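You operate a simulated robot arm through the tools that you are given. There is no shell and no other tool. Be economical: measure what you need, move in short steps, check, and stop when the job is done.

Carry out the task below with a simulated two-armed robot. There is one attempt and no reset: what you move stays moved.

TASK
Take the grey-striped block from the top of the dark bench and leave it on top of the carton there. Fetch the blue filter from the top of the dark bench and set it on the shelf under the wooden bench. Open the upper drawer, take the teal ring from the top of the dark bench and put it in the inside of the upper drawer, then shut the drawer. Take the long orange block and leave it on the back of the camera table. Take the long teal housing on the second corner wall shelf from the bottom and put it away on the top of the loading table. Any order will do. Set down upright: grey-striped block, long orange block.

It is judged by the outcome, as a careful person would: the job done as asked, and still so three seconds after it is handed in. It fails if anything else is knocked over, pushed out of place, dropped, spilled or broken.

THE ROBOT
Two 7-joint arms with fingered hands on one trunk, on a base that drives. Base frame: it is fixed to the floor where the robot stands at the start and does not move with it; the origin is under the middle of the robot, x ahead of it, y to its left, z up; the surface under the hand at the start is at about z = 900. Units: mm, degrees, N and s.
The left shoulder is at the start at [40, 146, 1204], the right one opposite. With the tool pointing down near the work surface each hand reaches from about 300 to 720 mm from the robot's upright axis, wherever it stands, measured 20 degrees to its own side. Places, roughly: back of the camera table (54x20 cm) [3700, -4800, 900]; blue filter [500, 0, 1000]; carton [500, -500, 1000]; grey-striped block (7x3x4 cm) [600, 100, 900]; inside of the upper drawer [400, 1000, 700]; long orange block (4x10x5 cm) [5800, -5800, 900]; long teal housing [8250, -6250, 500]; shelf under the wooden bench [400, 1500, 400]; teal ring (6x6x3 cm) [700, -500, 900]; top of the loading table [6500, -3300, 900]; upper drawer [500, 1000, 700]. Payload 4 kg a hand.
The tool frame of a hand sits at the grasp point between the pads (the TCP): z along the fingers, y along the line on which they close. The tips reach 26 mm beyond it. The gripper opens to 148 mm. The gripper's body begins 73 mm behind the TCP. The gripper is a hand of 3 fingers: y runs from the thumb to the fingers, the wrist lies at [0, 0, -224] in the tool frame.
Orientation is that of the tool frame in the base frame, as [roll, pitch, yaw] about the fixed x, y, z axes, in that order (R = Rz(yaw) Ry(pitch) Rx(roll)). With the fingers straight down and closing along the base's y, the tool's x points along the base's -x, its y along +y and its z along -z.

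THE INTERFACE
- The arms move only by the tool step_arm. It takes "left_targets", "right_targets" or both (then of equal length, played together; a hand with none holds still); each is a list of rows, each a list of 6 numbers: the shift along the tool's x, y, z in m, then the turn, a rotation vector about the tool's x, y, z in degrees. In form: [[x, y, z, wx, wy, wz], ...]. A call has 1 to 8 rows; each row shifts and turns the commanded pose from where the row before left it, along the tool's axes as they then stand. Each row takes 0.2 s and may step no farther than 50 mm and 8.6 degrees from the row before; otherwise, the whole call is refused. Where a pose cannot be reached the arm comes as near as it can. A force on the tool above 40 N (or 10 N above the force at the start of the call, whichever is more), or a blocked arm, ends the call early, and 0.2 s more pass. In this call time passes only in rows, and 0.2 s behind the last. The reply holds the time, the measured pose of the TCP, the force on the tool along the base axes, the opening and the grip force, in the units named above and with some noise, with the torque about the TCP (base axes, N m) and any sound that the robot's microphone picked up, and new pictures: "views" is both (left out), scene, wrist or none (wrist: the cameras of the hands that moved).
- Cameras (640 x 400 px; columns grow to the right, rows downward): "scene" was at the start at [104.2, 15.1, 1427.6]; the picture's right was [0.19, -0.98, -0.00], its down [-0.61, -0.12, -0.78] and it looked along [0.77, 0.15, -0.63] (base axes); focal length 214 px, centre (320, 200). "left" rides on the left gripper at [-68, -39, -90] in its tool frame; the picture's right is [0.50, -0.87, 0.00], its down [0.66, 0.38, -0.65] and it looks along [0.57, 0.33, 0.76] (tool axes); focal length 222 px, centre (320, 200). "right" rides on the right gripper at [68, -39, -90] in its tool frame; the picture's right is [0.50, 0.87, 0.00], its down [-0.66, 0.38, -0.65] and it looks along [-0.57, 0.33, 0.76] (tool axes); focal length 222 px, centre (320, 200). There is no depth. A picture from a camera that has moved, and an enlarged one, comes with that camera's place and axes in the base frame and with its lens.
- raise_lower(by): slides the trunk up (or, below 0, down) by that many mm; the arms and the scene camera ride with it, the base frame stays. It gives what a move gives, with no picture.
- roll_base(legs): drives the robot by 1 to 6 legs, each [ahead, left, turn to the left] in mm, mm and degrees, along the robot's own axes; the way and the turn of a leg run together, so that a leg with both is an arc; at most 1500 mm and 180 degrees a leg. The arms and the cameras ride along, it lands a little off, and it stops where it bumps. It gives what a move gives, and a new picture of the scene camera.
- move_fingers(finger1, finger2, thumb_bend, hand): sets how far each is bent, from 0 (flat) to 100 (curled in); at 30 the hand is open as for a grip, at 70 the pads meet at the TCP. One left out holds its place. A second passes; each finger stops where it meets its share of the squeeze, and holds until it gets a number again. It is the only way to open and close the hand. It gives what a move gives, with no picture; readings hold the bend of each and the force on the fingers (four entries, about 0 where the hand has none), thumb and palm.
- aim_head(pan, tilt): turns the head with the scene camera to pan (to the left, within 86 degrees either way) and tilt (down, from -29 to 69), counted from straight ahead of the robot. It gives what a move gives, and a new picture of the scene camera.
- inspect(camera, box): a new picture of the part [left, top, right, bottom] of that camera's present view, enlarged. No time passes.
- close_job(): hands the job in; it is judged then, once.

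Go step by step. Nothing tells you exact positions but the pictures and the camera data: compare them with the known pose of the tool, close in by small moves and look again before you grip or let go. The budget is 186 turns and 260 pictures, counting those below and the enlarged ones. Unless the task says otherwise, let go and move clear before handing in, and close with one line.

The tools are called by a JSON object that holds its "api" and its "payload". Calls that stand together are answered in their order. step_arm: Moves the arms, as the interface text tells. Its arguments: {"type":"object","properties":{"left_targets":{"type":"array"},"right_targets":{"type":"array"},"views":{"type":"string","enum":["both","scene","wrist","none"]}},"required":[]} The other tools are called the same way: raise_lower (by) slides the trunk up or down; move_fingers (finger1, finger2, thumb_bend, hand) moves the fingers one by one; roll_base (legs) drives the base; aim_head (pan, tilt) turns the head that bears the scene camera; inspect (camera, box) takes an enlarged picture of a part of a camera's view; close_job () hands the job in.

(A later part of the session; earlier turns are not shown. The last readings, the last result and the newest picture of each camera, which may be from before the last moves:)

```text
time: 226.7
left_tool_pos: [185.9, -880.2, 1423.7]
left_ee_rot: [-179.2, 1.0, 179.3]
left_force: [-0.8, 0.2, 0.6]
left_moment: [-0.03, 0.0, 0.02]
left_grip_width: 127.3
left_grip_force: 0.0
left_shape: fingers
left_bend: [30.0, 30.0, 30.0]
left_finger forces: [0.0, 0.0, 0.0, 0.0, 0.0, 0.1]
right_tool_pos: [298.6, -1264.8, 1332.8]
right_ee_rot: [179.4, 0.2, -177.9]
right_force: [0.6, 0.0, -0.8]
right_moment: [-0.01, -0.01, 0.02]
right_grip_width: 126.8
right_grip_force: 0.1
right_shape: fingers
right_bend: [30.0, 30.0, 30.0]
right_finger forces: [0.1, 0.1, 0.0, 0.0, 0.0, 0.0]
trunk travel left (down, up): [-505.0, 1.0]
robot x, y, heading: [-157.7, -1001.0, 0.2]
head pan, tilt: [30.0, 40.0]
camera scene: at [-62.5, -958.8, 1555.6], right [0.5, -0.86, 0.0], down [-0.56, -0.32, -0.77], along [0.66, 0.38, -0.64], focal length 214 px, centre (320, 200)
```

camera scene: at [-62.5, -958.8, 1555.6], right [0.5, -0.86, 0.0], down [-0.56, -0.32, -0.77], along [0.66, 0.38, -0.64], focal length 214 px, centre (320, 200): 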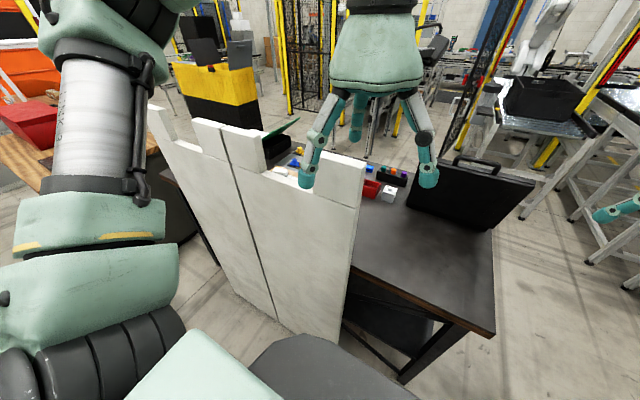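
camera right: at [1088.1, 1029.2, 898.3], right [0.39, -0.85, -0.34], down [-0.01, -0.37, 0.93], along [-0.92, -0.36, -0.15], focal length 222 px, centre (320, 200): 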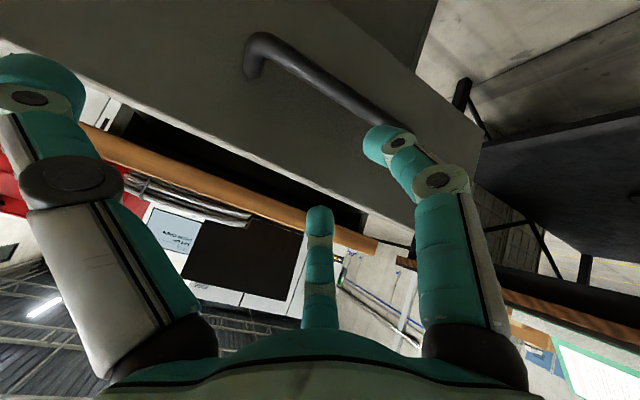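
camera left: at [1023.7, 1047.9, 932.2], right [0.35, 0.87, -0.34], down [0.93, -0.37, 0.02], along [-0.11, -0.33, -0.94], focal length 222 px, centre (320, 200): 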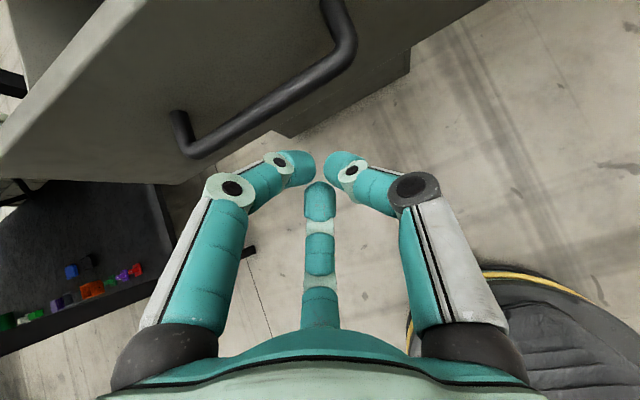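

The partition stands where it was (right end still ≈ −850). I'll raise/retract the right hand too, then continue left.

{"api": "step_arm", "payload": {"right_targets": [[0.03, 0, -0.035, 0, 0, 0], [0.03, 0, -0.035, 0, 0, 0], [0.03, 0, -0.03, 0, 0, 0]], "views": "none"}}

{"api": "roll_base", "payload": {"legs": [[0, 900, 0], [150, 0, 0]]}}

{"api": "aim_head", "payload": {"pan": 0, "tilt": 55}}

```text
time: 227.5
left_tool_pos: [185.0, -879.4, 1423.5]
left_ee_rot: [-179.2, 1.1, 179.3]
left_force: [0.3, 0.2, 0.1]
left_moment: [0.02, 0.01, -0.01]
left_grip_width: 126.8
left_grip_force: 0.1
left_shape: fingers
left_bend: [30.0, 30.0, 30.0]
left_finger forces: [0.0, 0.0, 0.1, 0.0, 0.0, 0.1]
right_tool_pos: [208.7, -1270.5, 1435.3]
right_ee_rot: [179.5, 0.1, -177.8]
right_force: [0.1, -0.1, -0.1]
right_moment: [-0.04, 0.01, 0.01]
right_grip_width: 126.8
right_grip_force: 0.0
right_shape: fingers
right_bend: [30.0, 30.0, 30.0]
right_finger forces: [0.0, 0.0, 0.1, 0.2, 0.0, 0.0]
trunk travel left (down, up): [-505.0, 1.0]
robot x, y, heading: [-154.0, -1001.4, 0.1]
head pan, tilt: [30.0, 40.0]
```

```text
time: 233.1
left_tool_pos: [331.9, 5.5, 1424.6]
left_ee_rot: [-179.2, 1.2, 179.1]
left_force: [0.4, 0.0, 0.6]
left_moment: [-0.03, -0.01, -0.03]
left_grip_width: 127.2
left_grip_force: 0.2
left_shape: fingers
left_bend: [30.0, 30.0, 30.0]
left_finger forces: [0.1, 0.1, 0.1, 0.2, 0.0, 0.0]
right_tool_pos: [358.2, -385.5, 1436.4]
right_ee_rot: [179.4, 0.3, -178.0]
right_force: [-0.6, 0.2, -0.5]
right_moment: [0.04, -0.05, -0.03]
right_grip_width: 126.9
right_grip_force: 0.1
right_shape: fingers
right_bend: [30.0, 30.0, 30.0]
right_finger forces: [0.0, 0.0, 0.0, 0.1, 0.0, 0.1]
trunk travel left (down, up): [-505.0, 1.0]
robot x, y, heading: [-5.1, -114.0, -0.3]
head pan, tilt: [30.0, 40.0]
camera scene: at [84.4, -73.0, 1555.9], right [0.5, -0.87, 0.0], down [-0.55, -0.32, -0.77], along [0.67, 0.38, -0.64], focal length 214 px, centre (320, 200)
```

scene: 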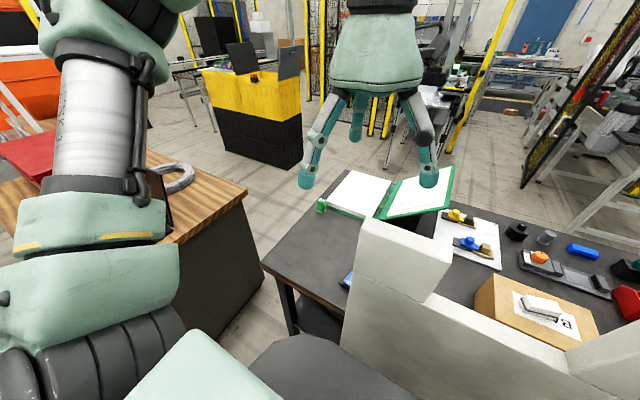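

```text
time: 234.1
left_tool_pos: [337.9, 5.3, 1424.3]
left_ee_rot: [-179.1, 1.0, 179.0]
left_force: [0.0, 0.5, -0.6]
left_moment: [0.0, 0.0, -0.03]
left_grip_width: 127.2
left_grip_force: 0.1
left_shape: fingers
left_bend: [30.0, 30.0, 30.0]
left_finger forces: [0.0, 0.0, 0.0, 0.1, 0.0, 0.0]
right_tool_pos: [362.2, -387.5, 1433.6]
right_ee_rot: [179.6, 0.1, -178.2]
right_force: [0.8, -0.6, 1.0]
right_moment: [-0.01, 0.02, -0.03]
right_grip_width: 126.7
right_grip_force: 0.0
right_shape: fingers
right_bend: [30.0, 30.0, 30.0]
right_finger forces: [0.0, 0.0, 0.0, 0.0, 0.1, 0.1]
trunk travel left (down, up): [-505.0, 1.0]
robot x, y, heading: [-2.1, -116.9, -0.2]
head pan, tilt: [0.0, 55.0]
camera scene: at [88.9, -116.0, 1534.9], right [0.0, -1.0, 0.0], down [-0.82, 0.0, -0.57], along [0.57, 0.0, -0.82], focal length 214 px, centre (320, 200)
```

scene: 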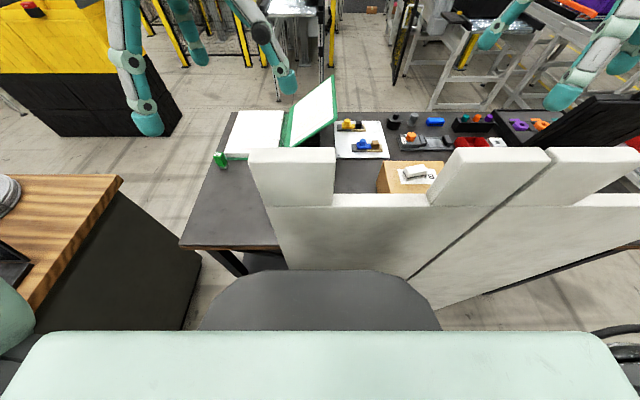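

The partition's left end is still at y≈−18. Shift left a bit for arm clearance and view the filter.

{"api": "roll_base", "payload": {"legs": [[0, 160, 0]]}}

{"api": "inspect", "payload": {"camera": "scene", "box": [220, 150, 420, 275]}}

```text
time: 235.5
left_tool_pos: [337.6, 161.7, 1424.2]
left_ee_rot: [-179.3, 1.1, 178.9]
left_force: [-0.3, 0.3, 0.5]
left_moment: [0.01, 0.04, 0.01]
left_grip_width: 127.0
left_grip_force: 0.0
left_shape: fingers
left_bend: [30.0, 30.0, 30.0]
left_finger forces: [0.0, 0.0, 0.0, 0.1, 0.0, 0.0]
right_tool_pos: [361.0, -231.7, 1433.0]
right_ee_rot: [179.3, 0.3, -178.3]
right_force: [-0.1, -0.2, -0.5]
right_moment: [0.03, 0.04, -0.02]
right_grip_width: 127.0
right_grip_force: 0.2
right_shape: fingers
right_bend: [30.0, 30.0, 30.0]
right_finger forces: [0.0, 0.0, 0.1, 0.1, 0.1, 0.0]
trunk travel left (down, up): [-505.0, 1.0]
robot x, y, heading: [-6.3, 45.4, -0.6]
head pan, tilt: [0.0, 55.0]
camera scene: at [87.8, 40.4, 1534.9], right [0.0, -1.0, 0.0], down [-0.82, 0.0, -0.57], along [0.57, 0.0, -0.82], focal length 214 px, centre (320, 200)
```

scene: 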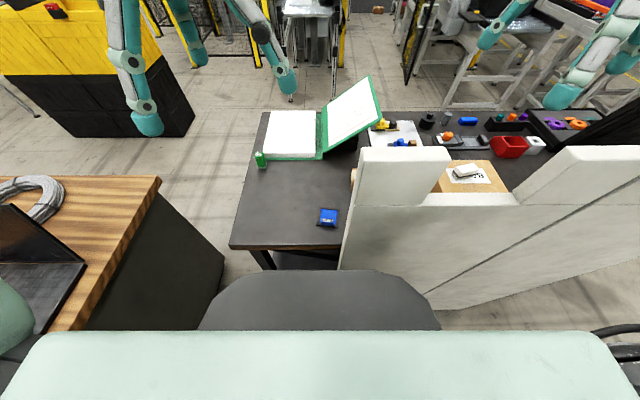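

```text
3.20 times, centred on (320, 212) of scene
camera zoom: at [87.8, 40.4, 1534.9], right [0.0, -1.0, 0.0], down [-0.82, 0.0, -0.57], along [0.57, 0.0, -0.82], focal length 686 px, centre (320, 160)
```

zoom: 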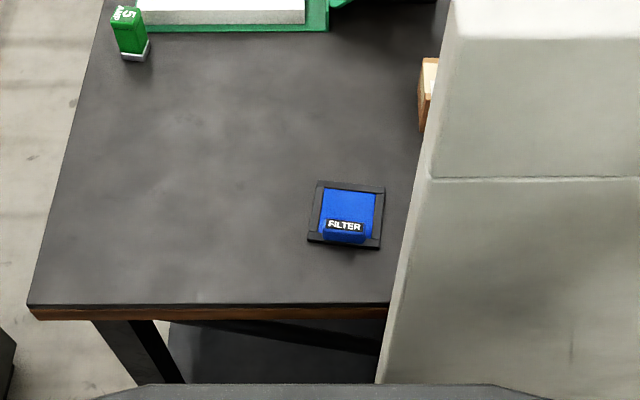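

{"api": "step_arm", "payload": {"left_targets": [[-0.0275, -0.037, 0, 0, 0, 0], [-0.0275, -0.037, 0, 0, 0, 0], [-0.0275, -0.037, 0, 0, 0, 0], [-0.0275, -0.037, 0.0, 0, 0, 0], [0, 0, 0.048, 0, 0, 0], [0, 0, 0.048, 0, 0, 0], [0, 0, 0.048, 0, 0, 0], [0, 0, 0.048, 0, 0, 0]], "views": "wrist"}}

```text
time: 237.3
left_tool_pos: [449.2, 12.2, 1233.2]
left_ee_rot: [-179.1, 1.1, 178.9]
left_force: [-0.4, 0.0, 0.4]
left_moment: [0.01, 0.05, 0.0]
left_grip_width: 127.0
left_grip_force: 0.1
left_shape: fingers
left_bend: [30.0, 30.0, 30.0]
left_finger forces: [0.0, 0.1, 0.1, 0.0, 0.0, 0.1]
right_tool_pos: [362.6, -227.0, 1434.1]
right_ee_rot: [179.4, 0.1, -178.2]
right_force: [0.0, -0.2, -0.5]
right_moment: [0.02, 0.0, 0.0]
right_grip_width: 126.7
right_grip_force: 0.1
right_shape: fingers
right_bend: [30.0, 30.0, 30.0]
right_finger forces: [0.0, 0.1, 0.1, 0.1, 0.0, 0.0]
trunk travel left (down, up): [-505.0, 1.0]
robot x, y, heading: [-2.2, 46.6, -0.4]
head pan, tilt: [0.0, 55.0]
camera left: at [513.6, -26.9, 1326.8], right [-0.52, -0.86, 0.0], down [-0.66, 0.4, 0.64], along [-0.55, 0.33, -0.77], focal length 222 px, centre (320, 200)
```

left: 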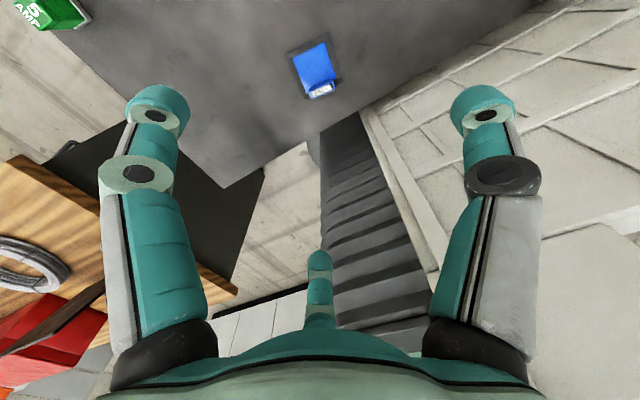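

{"api": "step_arm", "payload": {"left_targets": [[0, 0, 0.048, 0, 0, 0], [0, 0, 0.048, 0, 0, 0], [0, 0, 0.048, 0, 0, 0], [0, 0, 0.04, 0, 0, 0]], "views": "none"}}

{"api": "inspect", "payload": {"camera": "left", "box": [220, 40, 420, 200]}}

```text
time: 238.3
left_tool_pos: [452.4, 10.2, 1052.1]
left_ee_rot: [-179.3, 1.1, 178.9]
left_force: [-0.4, -0.6, 0.1]
left_moment: [0.01, 0.01, -0.02]
left_grip_width: 126.8
left_grip_force: 0.1
left_shape: fingers
left_bend: [30.0, 30.0, 30.0]
left_finger forces: [0.1, 0.1, 0.0, 0.0, 0.0, 0.1]
right_tool_pos: [361.7, -226.2, 1434.6]
right_ee_rot: [179.6, 0.1, -178.3]
right_force: [0.3, 0.6, 0.4]
right_moment: [0.0, 0.03, -0.03]
right_grip_width: 126.9
right_grip_force: 0.1
right_shape: fingers
right_bend: [30.0, 30.0, 30.0]
right_finger forces: [0.0, 0.0, 0.0, 0.0, 0.1, 0.1]
trunk travel left (down, up): [-505.0, 1.0]
robot x, y, heading: [-5.3, 46.1, -0.3]
head pan, tilt: [0.0, 55.0]
```

```text
2.50 times, centred on (320, 120) of left
camera zoom: at [518.2, -28.3, 1144.9], right [-0.52, -0.86, 0.0], down [-0.66, 0.4, 0.64], along [-0.55, 0.33, -0.77], focal length 555 px, centre (320, 400)
```

zoom: 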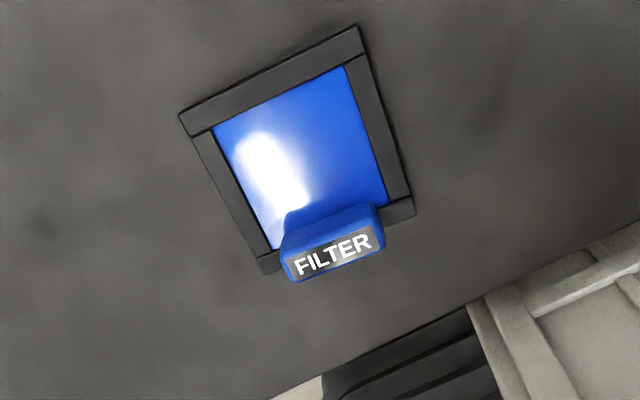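

The filter sits in a black frame, with a raised blue tab (top z≈928, centre ≈ (428,17), about 46×25 mm). I'll align with it (yaw −8.5°) and go down to check.

{"api": "step_arm", "payload": {"left_targets": [[0.0125, 0, 0.03, 0, 0, 3.7], [0.0125, 0, 0.03, 0, -1.1, 3.7], [0, 0, 0.02, 0, 0, 0]], "views": "none"}}

{"api": "inspect", "payload": {"camera": "left", "box": [170, 60, 470, 260]}}

```text
time: 239.1
left_tool_pos: [427.3, 10.3, 972.0]
left_ee_rot: [-179.3, 2.3, 171.5]
left_force: [1.1, 0.3, -0.1]
left_moment: [0.01, -0.04, -0.04]
left_grip_width: 127.1
left_grip_force: 0.2
left_shape: fingers
left_bend: [30.0, 30.0, 30.0]
left_finger forces: [0.0, 0.0, 0.0, 0.0, 0.1, 0.0]
right_tool_pos: [361.7, -226.7, 1434.0]
right_ee_rot: [179.6, 0.2, -178.3]
right_force: [0.7, 0.8, 0.8]
right_moment: [0.01, 0.01, -0.02]
right_grip_width: 126.8
right_grip_force: 0.0
right_shape: fingers
right_bend: [30.0, 30.0, 30.0]
right_finger forces: [0.1, 0.0, 0.1, 0.0, 0.0, 0.0]
trunk travel left (down, up): [-505.0, 1.0]
robot x, y, heading: [-4.7, 44.2, -0.3]
head pan, tilt: [0.0, 55.0]
```

```text
2.00 times, centred on (320, 160) of left
camera zoom: at [486.1, -36.2, 1065.6], right [-0.62, -0.78, -0.01], down [-0.62, 0.48, 0.62], along [-0.48, 0.39, -0.78], focal length 444 px, centre (320, 280)
```

zoom: 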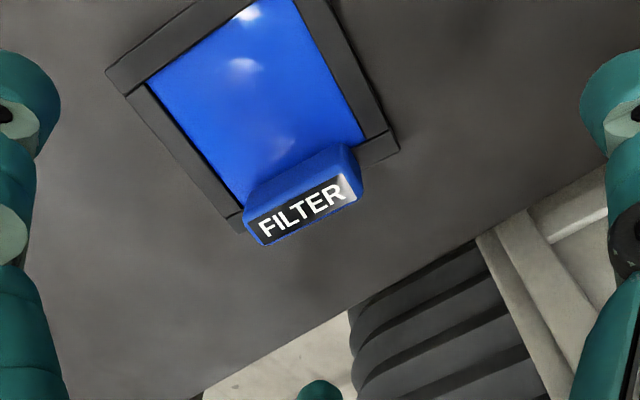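

{"api": "step_arm", "payload": {"left_targets": [[-0.001, 0.003, 0.012, 0, 2.3, 0], [0, 0, 0.014, 0, 0, 0]], "views": "none"}}

{"api": "move_fingers", "payload": {"hand": "left", "finger1": 58, "finger2": 58, "thumb_bend": 50}}

{"api": "inspect", "payload": {"camera": "left", "box": [170, 80, 490, 290]}}

```text
time: 239.7
left_tool_pos: [431.8, 12.0, 945.7]
left_ee_rot: [-179.5, 0.1, 171.5]
left_force: [-0.2, -0.2, 0.7]
left_moment: [0.01, 0.01, -0.01]
left_grip_width: 126.7
left_grip_force: 0.1
left_shape: fingers
left_bend: [30.0, 30.0, 30.0]
left_finger forces: [0.0, 0.0, 0.0, 0.0, 0.0, 0.0]
right_tool_pos: [361.2, -226.6, 1433.7]
right_ee_rot: [179.5, 0.0, -178.3]
right_force: [0.2, 0.6, 0.1]
right_moment: [-0.01, 0.02, 0.02]
right_grip_width: 126.6
right_grip_force: 0.1
right_shape: fingers
right_bend: [30.0, 30.0, 30.0]
right_finger forces: [0.0, 0.0, 0.1, 0.0, 0.0, 0.0]
trunk travel left (down, up): [-505.0, 1.0]
robot x, y, heading: [-7.0, 48.9, -0.2]
head pan, tilt: [0.0, 55.0]
```

```text
time: 240.7
left_tool_pos: [429.3, 12.2, 945.5]
left_ee_rot: [-179.4, 0.0, 171.5]
left_force: [-0.1, -0.7, 0.4]
left_moment: [-0.01, 0.0, -0.01]
left_grip_width: 51.4
left_grip_force: 0.0
left_shape: fingers
left_bend: [57.0, 57.0, 50.0]
left_finger forces: [0.0, 0.1, 0.0, 0.0, 0.0, 0.0]
right_tool_pos: [361.1, -226.2, 1435.4]
right_ee_rot: [179.4, 0.2, -178.3]
right_force: [0.1, -1.2, 0.5]
right_moment: [0.0, 0.02, 0.0]
right_grip_width: 127.0
right_grip_force: 0.0
right_shape: fingers
right_bend: [30.0, 30.0, 30.0]
right_finger forces: [0.1, 0.0, 0.0, 0.0, 0.1, 0.0]
trunk travel left (down, up): [-505.0, 1.0]
robot x, y, heading: [-3.5, 43.1, -0.4]
head pan, tilt: [0.0, 55.0]
```

```text
1.90 times, centred on (330, 185) of left
camera zoom: at [491.7, -34.7, 1037.4], right [-0.62, -0.78, 0.01], down [-0.59, 0.48, 0.65], along [-0.51, 0.4, -0.76], focal length 423 px, centre (301, 229)
```

zoom: 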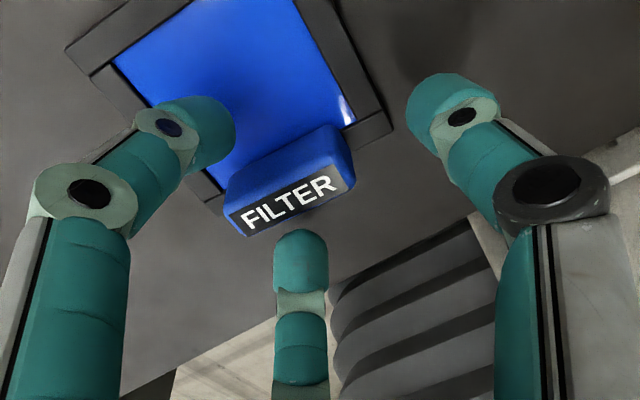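

Fingers straddle the tab. Closing.

{"api": "move_fingers", "payload": {"hand": "left", "finger1": 70, "finger2": 70, "thumb_bend": 66}}

{"api": "inspect", "payload": {"camera": "left", "box": [170, 80, 490, 290]}}

```text
time: 241.7
left_tool_pos: [429.3, 12.7, 945.1]
left_ee_rot: [-179.5, 0.1, 171.5]
left_force: [0.0, -0.4, 0.3]
left_moment: [0.0, -0.01, 0.02]
left_grip_width: 18.7
left_grip_force: 6.1
left_shape: fingers
left_bend: [65.0, 65.0, 63.0]
left_finger forces: [4.3, 4.0, 0.0, 0.1, 5.0, 0.0]
right_tool_pos: [361.2, -226.6, 1434.7]
right_ee_rot: [179.4, 0.3, -178.2]
right_force: [-0.4, 0.1, -0.8]
right_moment: [-0.01, -0.01, 0.01]
right_grip_width: 126.7
right_grip_force: 0.1
right_shape: fingers
right_bend: [30.0, 30.0, 30.0]
right_finger forces: [0.0, 0.1, 0.0, 0.1, 0.1, 0.1]
trunk travel left (down, up): [-505.0, 1.0]
robot x, y, heading: [-2.3, 48.0, -0.0]
head pan, tilt: [0.0, 55.0]
```

```text
1.90 times, centred on (330, 185) of left
camera zoom: at [491.8, -34.7, 1037.4], right [-0.62, -0.78, 0.01], down [-0.59, 0.48, 0.65], along [-0.51, 0.4, -0.76], focal length 423 px, centre (301, 229)
```

zoom: 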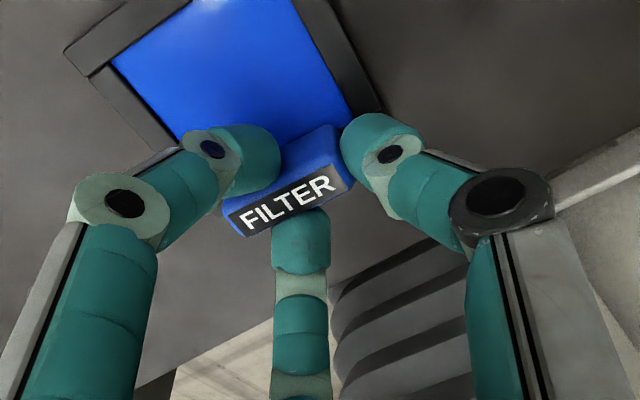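

Good three-point grip on the tab. Tighten and lift slowly.

{"api": "move_fingers", "payload": {"hand": "left", "finger1": 80, "finger2": 80, "thumb_bend": 76}}

{"api": "step_arm", "payload": {"left_targets": [[0, 0, -0.01, 0, 0, 0], [0, 0, -0.02, 0, 0, 0], [0, 0, -0.03, 0, 0, 0]], "views": "none"}}

{"api": "inspect", "payload": {"camera": "left", "box": [120, 40, 520, 290]}}

```text
time: 242.7
left_tool_pos: [430.3, 11.8, 947.0]
left_ee_rot: [-179.4, 0.0, 171.4]
left_force: [0.1, -0.7, -0.8]
left_moment: [-0.02, -0.01, 0.02]
left_grip_width: 8.8
left_grip_force: 16.8
left_shape: fingers
left_bend: [64.0, 72.0, 67.0]
left_finger forces: [10.8, 10.9, 0.0, 0.0, 11.6, 0.1]
right_tool_pos: [360.9, -226.4, 1435.1]
right_ee_rot: [179.5, 0.1, -178.3]
right_force: [-0.3, -0.1, -0.3]
right_moment: [0.04, 0.0, 0.0]
right_grip_width: 126.9
right_grip_force: 0.1
right_shape: fingers
right_bend: [30.0, 30.0, 30.0]
right_finger forces: [0.0, 0.0, 0.1, 0.1, 0.0, 0.1]
trunk travel left (down, up): [-505.0, 1.0]
robot x, y, heading: [-3.3, 44.0, -0.3]
head pan, tilt: [0.0, 55.0]
```

```text
time: 243.5
left_tool_pos: [431.0, 11.9, 1006.1]
left_ee_rot: [-179.5, -0.1, 171.4]
left_force: [0.7, -0.5, -1.1]
left_moment: [-0.01, 0.02, 0.02]
left_grip_width: 9.2
left_grip_force: 16.8
left_shape: fingers
left_bend: [64.0, 72.0, 67.0]
left_finger forces: [10.7, 10.9, 0.0, 0.0, 11.6, 0.0]
right_tool_pos: [361.0, -226.2, 1434.5]
right_ee_rot: [179.5, 0.2, -178.3]
right_force: [-0.1, 0.9, 0.6]
right_moment: [0.0, 0.04, -0.02]
right_grip_width: 126.8
right_grip_force: 0.0
right_shape: fingers
right_bend: [30.0, 30.0, 30.0]
right_finger forces: [0.0, 0.1, 0.0, 0.0, 0.1, 0.1]
trunk travel left (down, up): [-505.0, 1.0]
robot x, y, heading: [-5.1, 48.3, -0.1]
head pan, tilt: [0.0, 55.0]
```

```text
1.60 times, centred on (320, 165) of left
camera zoom: at [492.1, -35.2, 1098.4], right [-0.62, -0.78, 0.01], down [-0.59, 0.48, 0.65], along [-0.51, 0.4, -0.76], focal length 355 px, centre (320, 256)
```

zoom: 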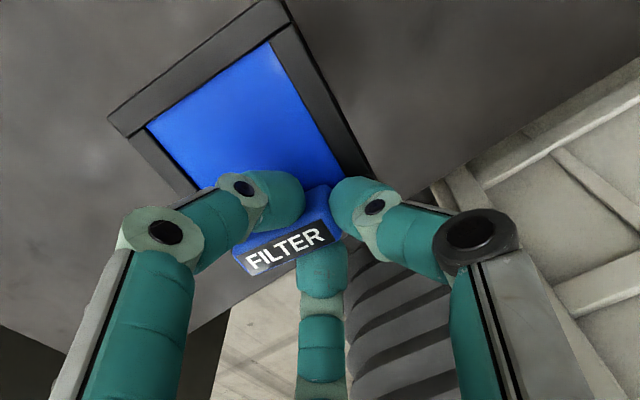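

The filter lifts out as one piece with its frame (bottom 47 mm below TCP). Raise it and look at the wooden bench from this side.

{"api": "step_arm", "payload": {"left_targets": [[0, 0.01, -0.045, 0, 0, 0], [0, 0.02, -0.045, 0, 0, 0], [0, 0.02, -0.045, 0, 0, 0], [0, 0.02, -0.045, 0, 0, 0], [0, 0.03, -0.035, 0, 0, 0]], "views": "none"}}

{"api": "aim_head", "payload": {"pan": 80, "tilt": 35}}

{"api": "aim_head", "payload": {"pan": 50, "tilt": 45}}

```text
time: 244.7
left_tool_pos: [445.3, 113.6, 1221.2]
left_ee_rot: [-179.3, 0.0, 171.5]
left_force: [0.0, 0.0, -1.2]
left_moment: [-0.01, 0.05, 0.01]
left_grip_width: 8.6
left_grip_force: 16.3
left_shape: fingers
left_bend: [64.0, 72.0, 67.0]
left_finger forces: [10.7, 11.1, 0.0, 0.0, 11.3, 0.1]
right_tool_pos: [359.0, -225.1, 1436.1]
right_ee_rot: [179.5, 0.1, -178.3]
right_force: [-1.0, -0.6, 0.3]
right_moment: [-0.01, -0.02, -0.03]
right_grip_width: 126.6
right_grip_force: 0.0
right_shape: fingers
right_bend: [30.0, 30.0, 30.0]
right_finger forces: [0.1, 0.1, 0.0, 0.1, 0.1, 0.0]
trunk travel left (down, up): [-505.0, 1.0]
robot x, y, heading: [-2.5, 48.8, -0.0]
head pan, tilt: [0.0, 55.0]
```

```text
time: 246.2
left_tool_pos: [447.6, 112.7, 1220.7]
left_ee_rot: [-179.4, 0.0, 171.5]
left_force: [0.4, -0.2, -0.7]
left_moment: [0.01, -0.01, 0.01]
left_grip_width: 8.7
left_grip_force: 16.8
left_shape: fingers
left_bend: [64.0, 72.0, 67.0]
left_finger forces: [10.6, 11.1, 0.0, 0.0, 11.3, 0.0]
right_tool_pos: [361.6, -227.4, 1434.4]
right_ee_rot: [179.5, 0.2, -178.3]
right_force: [0.4, -0.4, -0.3]
right_moment: [-0.01, 0.0, 0.04]
right_grip_width: 126.8
right_grip_force: 0.1
right_shape: fingers
right_bend: [30.0, 30.0, 30.0]
right_finger forces: [0.0, 0.0, 0.1, 0.1, 0.0, 0.0]
trunk travel left (down, up): [-505.0, 1.0]
robot x, y, heading: [-1.0, 47.5, -0.3]
head pan, tilt: [80.0, 35.0]
camera scene: at [31.5, 131.8, 1563.2], right [0.98, -0.18, 0.0], down [-0.1, -0.56, -0.82], along [0.15, 0.81, -0.57], focal length 214 px, centre (320, 200)
```

scene: 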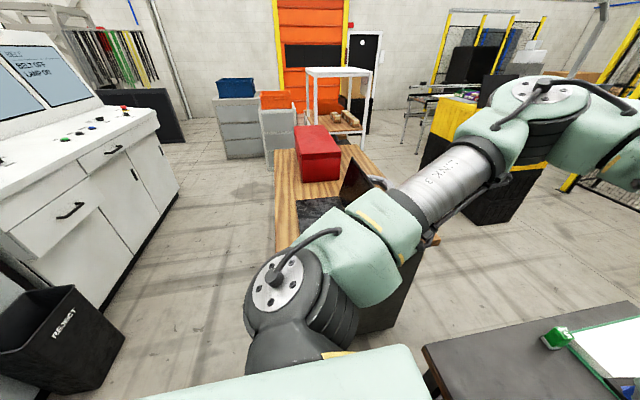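

```text
time: 247.2
left_tool_pos: [447.3, 112.1, 1220.1]
left_ee_rot: [-179.4, 0.0, 171.5]
left_force: [0.5, 0.1, -0.6]
left_moment: [-0.01, 0.0, 0.01]
left_grip_width: 8.9
left_grip_force: 16.6
left_shape: fingers
left_bend: [64.0, 72.0, 67.0]
left_finger forces: [10.6, 11.1, 0.0, 0.2, 11.4, 0.0]
right_tool_pos: [361.8, -227.1, 1435.0]
right_ee_rot: [179.5, 0.3, -178.2]
right_force: [0.9, -0.1, -0.7]
right_moment: [0.03, -0.04, 0.0]
right_grip_width: 126.8
right_grip_force: 0.0
right_shape: fingers
right_bend: [30.0, 30.0, 30.0]
right_finger forces: [0.0, 0.0, 0.1, 0.0, 0.1, 0.0]
trunk travel left (down, up): [-505.0, 1.0]
robot x, y, heading: [-3.3, 48.2, -0.1]
head pan, tilt: [50.0, 45.0]
camera scene: at [68.1, 107.4, 1548.4], right [0.76, -0.64, 0.0], down [-0.46, -0.54, -0.71], along [0.46, 0.54, -0.71], focal length 214 px, centre (320, 200)
```

scene: 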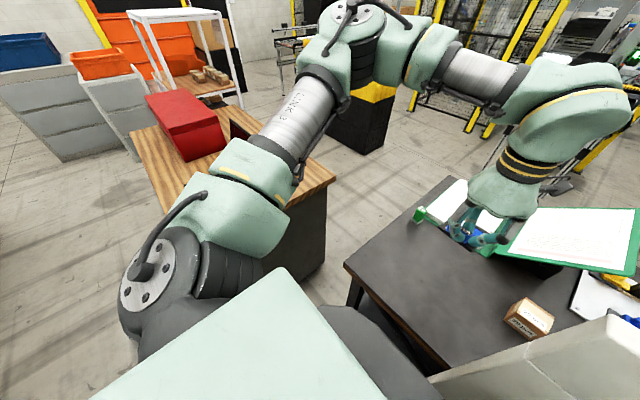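

The back side of the wooden bench (edge x≈−35) opens on a wide corridor. I'll back up, raise the filter, strafe along, and look under the bench.

{"api": "step_arm", "payload": {"left_targets": [[0, 0, -0.045, 0, 0, 0], [0, 0, -0.045, 0, 0, 0]], "views": "none"}}

{"api": "roll_base", "payload": {"legs": [[-600, 0, 0], [0, 1350, 0]]}}

{"api": "aim_head", "payload": {"pan": 0, "tilt": 45}}

```text
time: 247.8
left_tool_pos: [443.5, 112.2, 1312.2]
left_ee_rot: [-179.4, 0.0, 171.5]
left_force: [1.2, -0.3, -1.0]
left_moment: [-0.03, 0.04, 0.0]
left_grip_width: 8.6
left_grip_force: 16.4
left_shape: fingers
left_bend: [64.0, 72.0, 67.0]
left_finger forces: [10.8, 11.1, 0.0, 0.1, 11.3, 0.0]
right_tool_pos: [359.9, -227.5, 1433.6]
right_ee_rot: [179.5, 0.2, -178.3]
right_force: [0.2, 0.0, -0.2]
right_moment: [0.01, -0.05, 0.03]
right_grip_width: 126.7
right_grip_force: 0.0
right_shape: fingers
right_bend: [30.0, 30.0, 30.0]
right_finger forces: [0.0, 0.0, 0.1, 0.0, 0.1, 0.0]
trunk travel left (down, up): [-505.0, 1.0]
robot x, y, heading: [-5.5, 46.2, 0.1]
head pan, tilt: [50.0, 45.0]
```

```text
time: 257.6
left_tool_pos: [-168.2, 1490.2, 1311.0]
left_ee_rot: [-179.3, 0.0, 172.7]
left_force: [0.3, 0.1, -1.3]
left_moment: [0.03, 0.0, -0.03]
left_grip_width: 8.6
left_grip_force: 16.9
left_shape: fingers
left_bend: [64.0, 72.0, 67.0]
left_finger forces: [10.8, 11.0, 0.0, 0.1, 11.2, 0.0]
right_tool_pos: [-244.7, 1148.7, 1435.2]
right_ee_rot: [179.4, 0.2, -177.0]
right_force: [0.9, 0.5, -0.1]
right_moment: [0.01, 0.0, 0.0]
right_grip_width: 127.0
right_grip_force: 0.0
right_shape: fingers
right_bend: [30.0, 30.0, 30.0]
right_finger forces: [0.0, 0.0, 0.1, 0.0, 0.0, 0.0]
trunk travel left (down, up): [-505.0, 1.0]
robot x, y, heading: [-618.2, 1415.5, 1.3]
head pan, tilt: [50.0, 45.0]
camera scene: at [-544.7, 1476.5, 1548.4], right [0.78, -0.63, 0.0], down [-0.44, -0.55, -0.71], along [0.44, 0.55, -0.71], focal length 214 px, centre (320, 200)
```

scene: 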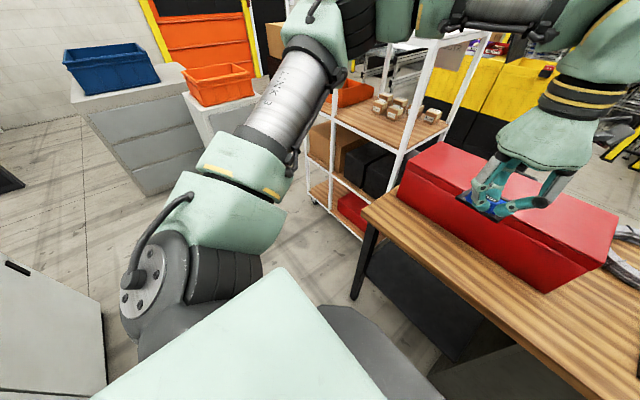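

```text
time: 258.8
left_tool_pos: [-167.5, 1490.0, 1310.1]
left_ee_rot: [-179.4, 0.0, 172.8]
left_force: [-0.5, -0.2, -1.0]
left_moment: [0.01, 0.03, 0.0]
left_grip_width: 8.6
left_grip_force: 16.2
left_shape: fingers
left_bend: [64.0, 72.0, 67.0]
left_finger forces: [10.7, 11.1, 0.1, 0.1, 11.2, 0.0]
right_tool_pos: [-245.1, 1149.8, 1434.9]
right_ee_rot: [179.4, 0.2, -177.1]
right_force: [-0.1, 0.3, -0.2]
right_moment: [0.02, -0.02, -0.01]
right_grip_width: 127.0
right_grip_force: 0.0
right_shape: fingers
right_bend: [30.0, 30.0, 30.0]
right_finger forces: [0.0, 0.1, 0.1, 0.0, 0.0, 0.0]
trunk travel left (down, up): [-505.0, 1.0]
robot x, y, heading: [-617.1, 1415.7, 1.0]
head pan, tilt: [0.0, 45.0]
camera scene: at [-514.6, 1415.7, 1548.3], right [0.02, -1.0, 0.0], down [-0.71, -0.01, -0.71], along [0.71, 0.01, -0.71], focal length 214 px, centre (320, 200)
```

scene: 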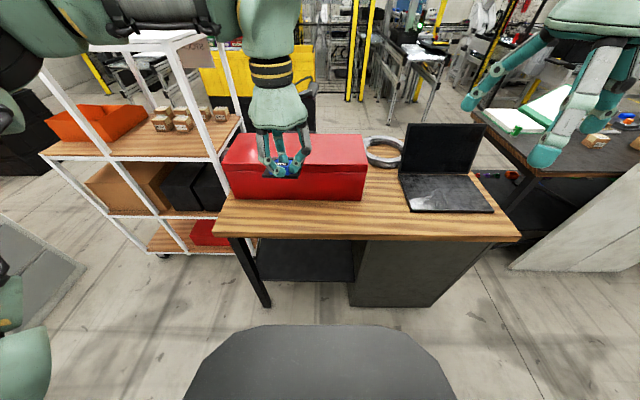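

The shelf is reachable from this side (near edge x≈−7, y 1250–1740, z≈400). I'll lower the trunk fully, lower the filter outside the bench edge, then drive it in.

{"api": "raise_lower", "payload": {"by": -500}}

{"api": "step_arm", "payload": {"left_targets": [[0, 0, 0.045, 0, 0, 0], [0, 0, 0.045, 0, 0, 0], [0, 0, 0.045, 0, 0, 0], [0, 0, 0.045, 0, 0, 0], [0, 0, 0.045, 0, 0, 0]], "right_targets": [[0, 0, -0.02, 0, 0, 0], [0, 0, -0.02, 0, 0, 0], [0, 0, -0.02, 0, 0, 0], [0, 0, -0.02, 0, 0, 0], [0, 0, -0.02, 0, 0, 0]], "views": "both"}}

```text
refused: -500 is not a number from -400 to 400
```

```text
time: 260.0
left_tool_pos: [-167.3, 1486.8, 1082.4]
left_ee_rot: [-179.3, -0.1, 172.8]
left_force: [-0.3, -1.1, 0.1]
left_moment: [0.03, -0.03, -0.02]
left_grip_width: 8.4
left_grip_force: 16.3
left_shape: fingers
left_bend: [64.0, 72.0, 67.0]
left_finger forces: [10.6, 10.8, 0.1, 0.1, 11.1, 0.0]
right_tool_pos: [-244.9, 1151.1, 1533.6]
right_ee_rot: [179.6, 0.1, -177.1]
right_force: [0.5, 0.0, 0.1]
right_moment: [0.01, 0.01, -0.01]
right_grip_width: 126.8
right_grip_force: 0.0
right_shape: fingers
right_bend: [30.0, 30.0, 30.0]
right_finger forces: [0.1, 0.0, 0.1, 0.0, 0.0, 0.0]
trunk travel left (down, up): [-505.0, 1.0]
robot x, y, heading: [-615.2, 1412.8, 1.0]
head pan, tilt: [0.0, 45.0]
camera scene: at [-513.0, 1416.3, 1548.2], right [0.02, -1.0, 0.0], down [-0.71, -0.01, -0.71], along [0.71, 0.01, -0.71], focal length 214 px, centre (320, 200)
camera right: at [-309.3, 1106.2, 1623.6], right [-0.54, 0.84, 0.01], down [0.63, 0.41, 0.66], along [0.55, 0.36, -0.75], focal length 222 px, centre (320, 200)
camera left: at [-105.9, 1441.8, 1173.8], right [-0.6, -0.8, 0.01], down [-0.6, 0.47, 0.65], along [-0.52, 0.39, -0.76], focal length 222 px, centre (320, 200)
```

scene: 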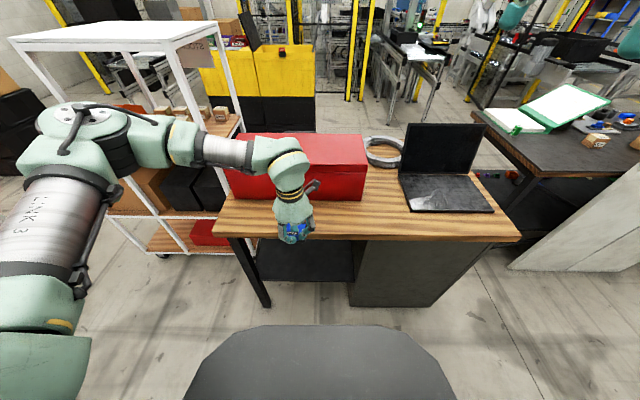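
right: 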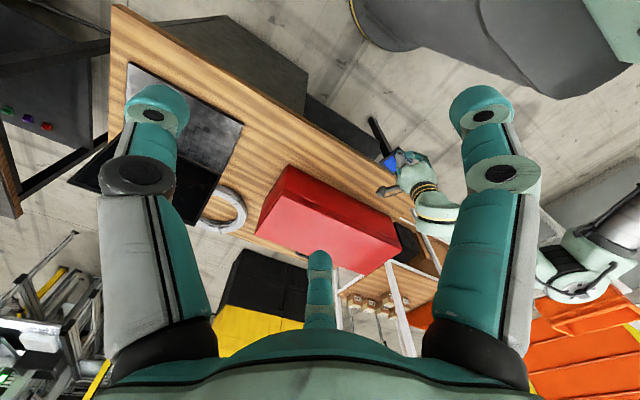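
left: 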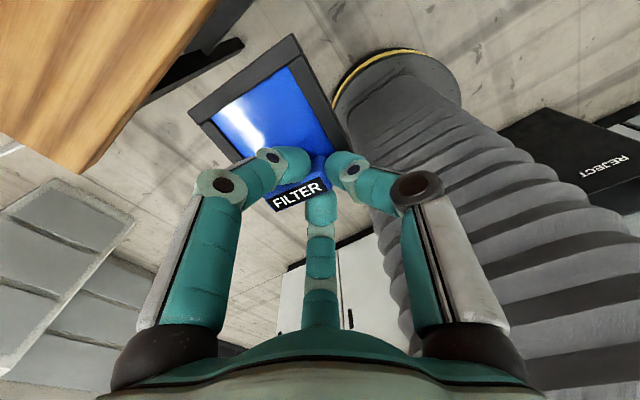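

{"api": "raise_lower", "payload": {"by": -400}}

{"api": "raise_lower", "payload": {"by": -100}}

{"api": "step_arm", "payload": {"left_targets": [[0, 0, 0.03, 0, 0, 0], [0, 0, 0.03, 0, 0, 0]], "views": "both"}}

```text
time: 263.8
left_tool_pos: [-169.7, 1487.1, 683.5]
left_ee_rot: [-179.4, 0.0, 172.8]
left_force: [-0.3, 0.1, 0.0]
left_moment: [-0.02, -0.01, 0.03]
left_grip_width: 8.1
left_grip_force: 16.0
left_shape: fingers
left_bend: [64.0, 72.0, 67.0]
left_finger forces: [10.7, 10.9, 0.0, 0.0, 11.0, 0.0]
right_tool_pos: [-246.2, 1149.9, 1134.4]
right_ee_rot: [179.4, 0.3, -177.0]
right_force: [0.5, 0.1, -0.6]
right_moment: [0.01, -0.02, -0.02]
right_grip_width: 126.6
right_grip_force: 0.1
right_shape: fingers
right_bend: [30.0, 30.0, 30.0]
right_finger forces: [0.1, 0.1, 0.0, 0.0, 0.0, 0.0]
trunk travel left (down, up): [-105.0, 401.0]
robot x, y, heading: [-618.3, 1414.4, 1.2]
head pan, tilt: [0.0, 45.0]
```

```text
time: 265.1
left_tool_pos: [-170.1, 1487.4, 585.6]
left_ee_rot: [-179.4, 0.0, 172.8]
left_force: [0.4, -0.2, -0.2]
left_moment: [-0.03, 0.0, 0.0]
left_grip_width: 8.3
left_grip_force: 16.6
left_shape: fingers
left_bend: [64.0, 72.0, 67.0]
left_finger forces: [10.6, 10.8, 0.1, 0.0, 11.0, 0.0]
right_tool_pos: [-245.1, 1150.8, 1034.3]
right_ee_rot: [179.4, 0.2, -177.0]
right_force: [1.1, 0.2, -0.6]
right_moment: [-0.01, -0.01, 0.01]
right_grip_width: 126.6
right_grip_force: 0.0
right_shape: fingers
right_bend: [30.0, 30.0, 30.0]
right_finger forces: [0.1, 0.1, 0.0, 0.0, 0.2, 0.0]
trunk travel left (down, up): [-5.0, 501.0]
robot x, y, heading: [-615.0, 1411.9, 1.0]
head pan, tilt: [0.0, 45.0]
```

```text
time: 265.7
left_tool_pos: [-169.3, 1485.5, 523.9]
left_ee_rot: [-179.3, -0.1, 172.8]
left_force: [0.5, 0.3, -1.2]
left_moment: [0.01, 0.01, -0.01]
left_grip_width: 8.4
left_grip_force: 16.0
left_shape: fingers
left_bend: [64.0, 72.0, 67.0]
left_finger forces: [10.7, 10.8, 0.0, 0.1, 11.1, 0.0]
right_tool_pos: [-245.2, 1150.7, 1035.4]
right_ee_rot: [179.5, 0.1, -177.0]
right_force: [0.2, -1.0, 0.4]
right_moment: [0.0, 0.0, 0.03]
right_grip_width: 126.8
right_grip_force: 0.1
right_shape: fingers
right_bend: [30.0, 30.0, 30.0]
right_finger forces: [0.0, 0.0, 0.0, 0.0, 0.1, 0.1]
trunk travel left (down, up): [-5.0, 501.0]
robot x, y, heading: [-617.2, 1415.2, 1.2]
head pan, tilt: [0.0, 45.0]
camera scene: at [-514.5, 1415.9, 1049.6], right [0.02, -1.0, 0.0], down [-0.71, -0.01, -0.71], along [0.71, 0.01, -0.71], focal length 214 px, centre (320, 200)
camera left: at [-106.7, 1439.9, 615.1], right [-0.6, -0.8, 0.01], down [-0.6, 0.46, 0.65], along [-0.52, 0.39, -0.76], focal length 222 px, centre (320, 200)
```

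scene: 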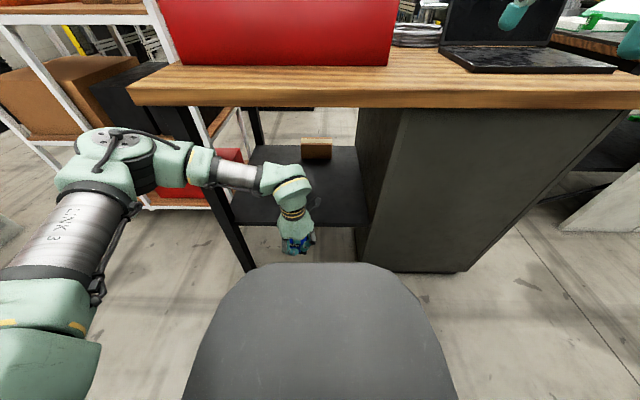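
left: 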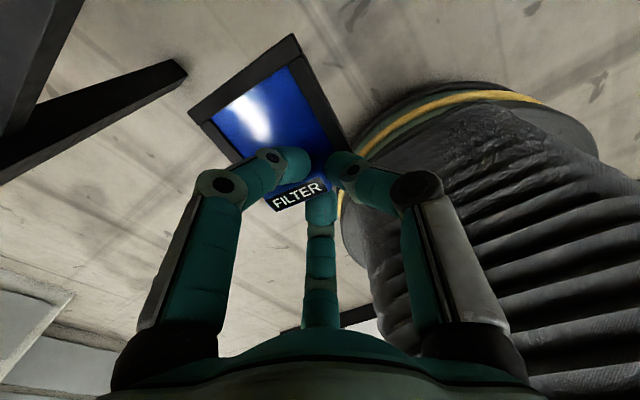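

The forearm lies sideways, so driving in would bring the elbow to the table edge. Instead I'll extend the arm forward, keeping low under the bench top.

{"api": "step_arm", "payload": {"left_targets": [[-0.0446, 0.0056, 0.008, 0, 0, 0], [-0.0446, 0.0056, 0.008, 0, 0, 0], [-0.0446, 0.0056, 0.008, 0, 0, 0]], "views": "both"}}

```text
time: 266.5
left_tool_pos: [-35.3, 1486.1, 498.8]
left_ee_rot: [-179.5, -0.2, 172.7]
left_force: [0.6, 0.0, 0.5]
left_moment: [0.0, 0.02, 0.04]
left_grip_width: 7.7
left_grip_force: 16.0
left_shape: fingers
left_bend: [64.0, 72.0, 67.0]
left_finger forces: [10.6, 10.8, 0.1, 0.0, 10.8, 0.1]
right_tool_pos: [-244.6, 1149.5, 1035.1]
right_ee_rot: [179.4, 0.1, -177.1]
right_force: [0.4, 0.5, -0.4]
right_moment: [0.01, -0.01, 0.01]
right_grip_width: 126.9
right_grip_force: 0.0
right_shape: fingers
right_bend: [30.0, 30.0, 30.0]
right_finger forces: [0.0, 0.0, 0.0, 0.0, 0.1, 0.1]
trunk travel left (down, up): [-5.0, 501.0]
robot x, y, heading: [-616.6, 1414.4, 1.0]
head pan, tilt: [0.0, 45.0]
camera scene: at [-514.2, 1415.6, 1049.5], right [0.02, -1.0, 0.0], down [-0.71, -0.01, -0.71], along [0.71, 0.01, -0.71], focal length 214 px, centre (320, 200)
camera left: at [27.7, 1439.9, 590.4], right [-0.61, -0.8, 0.01], down [-0.6, 0.47, 0.65], along [-0.52, 0.39, -0.76], focal length 222 px, centre (320, 200)
```

scene: 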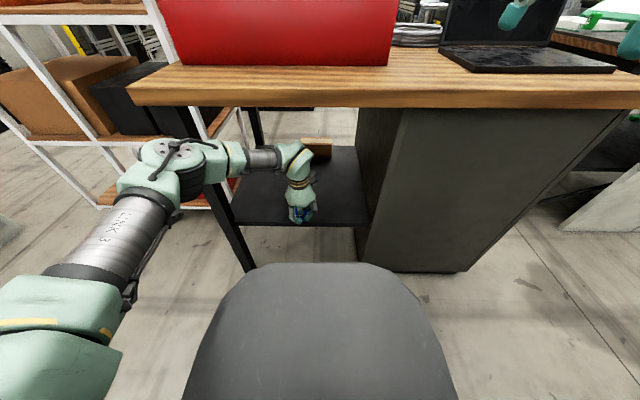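
left: 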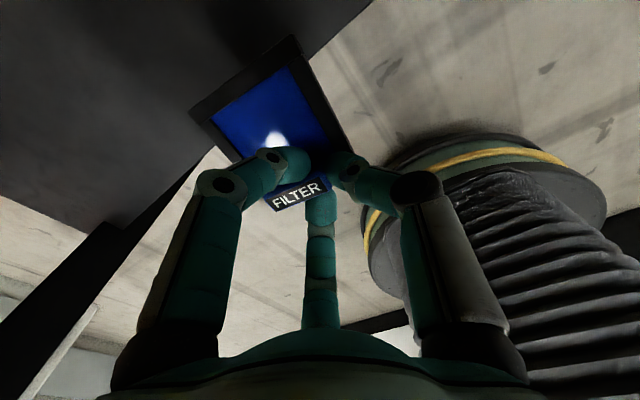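

Shelf edge is at x≈11. Extend another 85 mm.

{"api": "step_arm", "payload": {"left_targets": [[-0.0417, 0.0052, 0, 0, 0, 0], [-0.0417, 0.0052, 0, 0, 0, 0]], "views": "both"}}

```text
time: 267.1
left_tool_pos: [35.9, 1483.1, 499.8]
left_ee_rot: [-179.3, -0.1, 172.5]
left_force: [0.4, -0.7, -1.3]
left_moment: [0.02, -0.01, 0.02]
left_grip_width: 8.0
left_grip_force: 15.5
left_shape: fingers
left_bend: [64.0, 72.0, 67.0]
left_finger forces: [10.8, 10.6, 0.0, 0.0, 11.0, 0.1]
left hand out of reach, approached as far as the arm can: row 2
right_tool_pos: [-246.0, 1151.0, 1035.8]
right_ee_rot: [179.5, 0.2, -176.9]
right_force: [-0.3, -1.1, 0.8]
right_moment: [-0.02, 0.0, 0.0]
right_grip_width: 126.5
right_grip_force: 0.1
right_shape: fingers
right_bend: [30.0, 30.0, 30.0]
right_finger forces: [0.0, 0.0, 0.0, 0.1, 0.0, 0.1]
trunk travel left (down, up): [-5.0, 501.0]
robot x, y, heading: [-614.0, 1414.8, 1.0]
head pan, tilt: [0.0, 45.0]
camera scene: at [-514.7, 1415.8, 1049.6], right [0.02, -1.0, 0.0], down [-0.71, -0.01, -0.71], along [0.71, 0.01, -0.71], focal length 214 px, centre (320, 200)
camera left: at [98.5, 1437.4, 590.9], right [-0.61, -0.79, 0.01], down [-0.6, 0.47, 0.65], along [-0.52, 0.39, -0.76], focal length 222 px, centre (320, 200)
```

scene: 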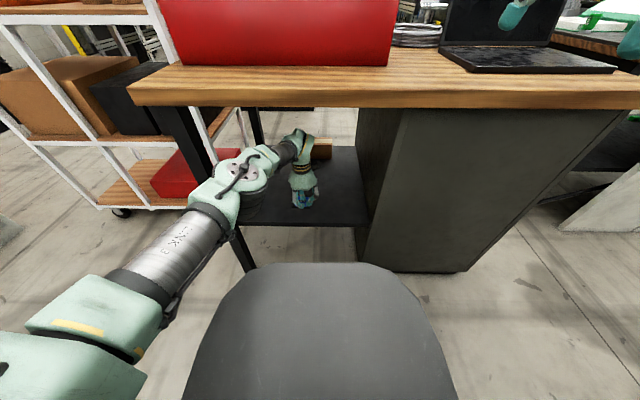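
left: 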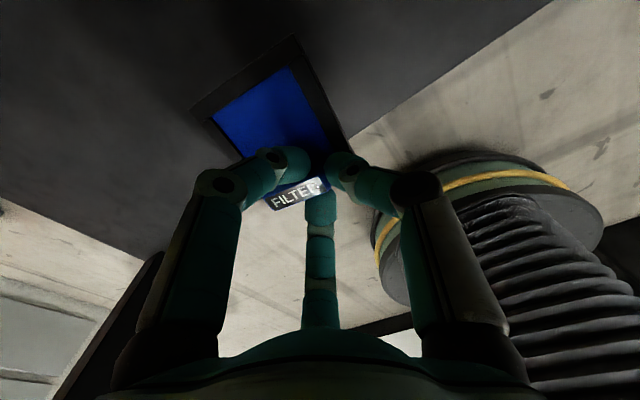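

{"api": "roll_base", "payload": {"legs": [[45, 0, 0]]}}

{"api": "step_arm", "payload": {"left_targets": [[0, 0, 0.02, 0, 0, 0], [0, 0, 0.015, 0, 0, 0]], "views": "wrist"}}

```text
time: 268.0
left_tool_pos: [82.3, 1485.0, 498.0]
left_ee_rot: [-179.3, -0.1, 172.7]
left_force: [-0.5, -0.2, -1.1]
left_moment: [0.0, 0.09, 0.03]
left_grip_width: 8.0
left_grip_force: 16.4
left_shape: fingers
left_bend: [64.0, 72.0, 67.0]
left_finger forces: [10.7, 10.7, 0.1, 0.1, 11.0, 0.0]
right_tool_pos: [-199.9, 1150.5, 1034.5]
right_ee_rot: [179.5, 0.0, -177.1]
right_force: [0.0, 0.2, 0.8]
right_moment: [-0.01, 0.01, -0.02]
right_grip_width: 127.0
right_grip_force: 0.1
right_shape: fingers
right_bend: [30.0, 30.0, 30.0]
right_finger forces: [0.2, 0.0, 0.0, 0.0, 0.0, 0.0]
trunk travel left (down, up): [-5.0, 501.0]
robot x, y, heading: [-571.2, 1414.8, 1.2]
head pan, tilt: [0.0, 45.0]
camera scene: at [-468.4, 1416.6, 1049.4], right [0.02, -1.0, 0.0], down [-0.71, -0.01, -0.71], along [0.71, 0.01, -0.71], focal length 214 px, centre (320, 200)
```

scene: 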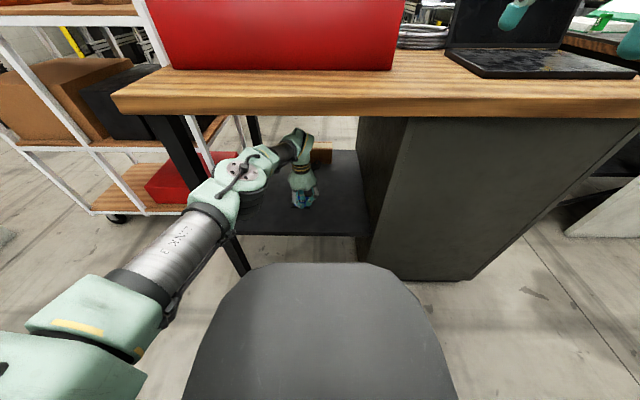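

```text
time: 268.6
left_tool_pos: [76.5, 1482.9, 466.5]
left_ee_rot: [-179.3, -0.1, 172.7]
left_force: [0.0, 1.0, 0.0]
left_moment: [-0.02, 0.02, -0.03]
left_grip_width: 7.7
left_grip_force: 16.0
left_shape: fingers
left_bend: [64.0, 72.0, 67.0]
left_finger forces: [10.7, 10.5, 0.0, 0.0, 11.0, 0.0]
left hand out of reach, approached as far as the arm can: row 2
right_tool_pos: [-201.4, 1149.7, 1035.9]
right_ee_rot: [179.5, 0.2, -177.1]
right_force: [0.0, 0.2, 0.4]
right_moment: [-0.01, 0.01, -0.05]
right_grip_width: 126.8
right_grip_force: 0.1
right_shape: fingers
right_bend: [30.0, 30.0, 30.0]
right_finger forces: [0.1, 0.1, 0.0, 0.1, 0.1, 0.0]
trunk travel left (down, up): [-5.0, 501.0]
robot x, y, heading: [-569.5, 1416.5, 1.3]
head pan, tilt: [0.0, 45.0]
camera left: at [138.4, 1437.2, 557.8], right [-0.61, -0.79, 0.01], down [-0.6, 0.47, 0.65], along [-0.52, 0.39, -0.76], focal length 222 px, centre (320, 200)
```

left: 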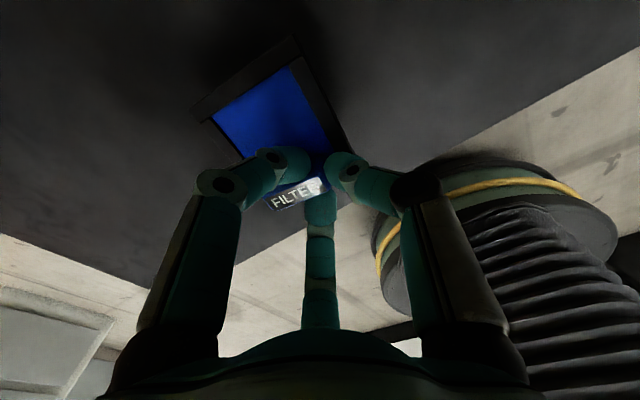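

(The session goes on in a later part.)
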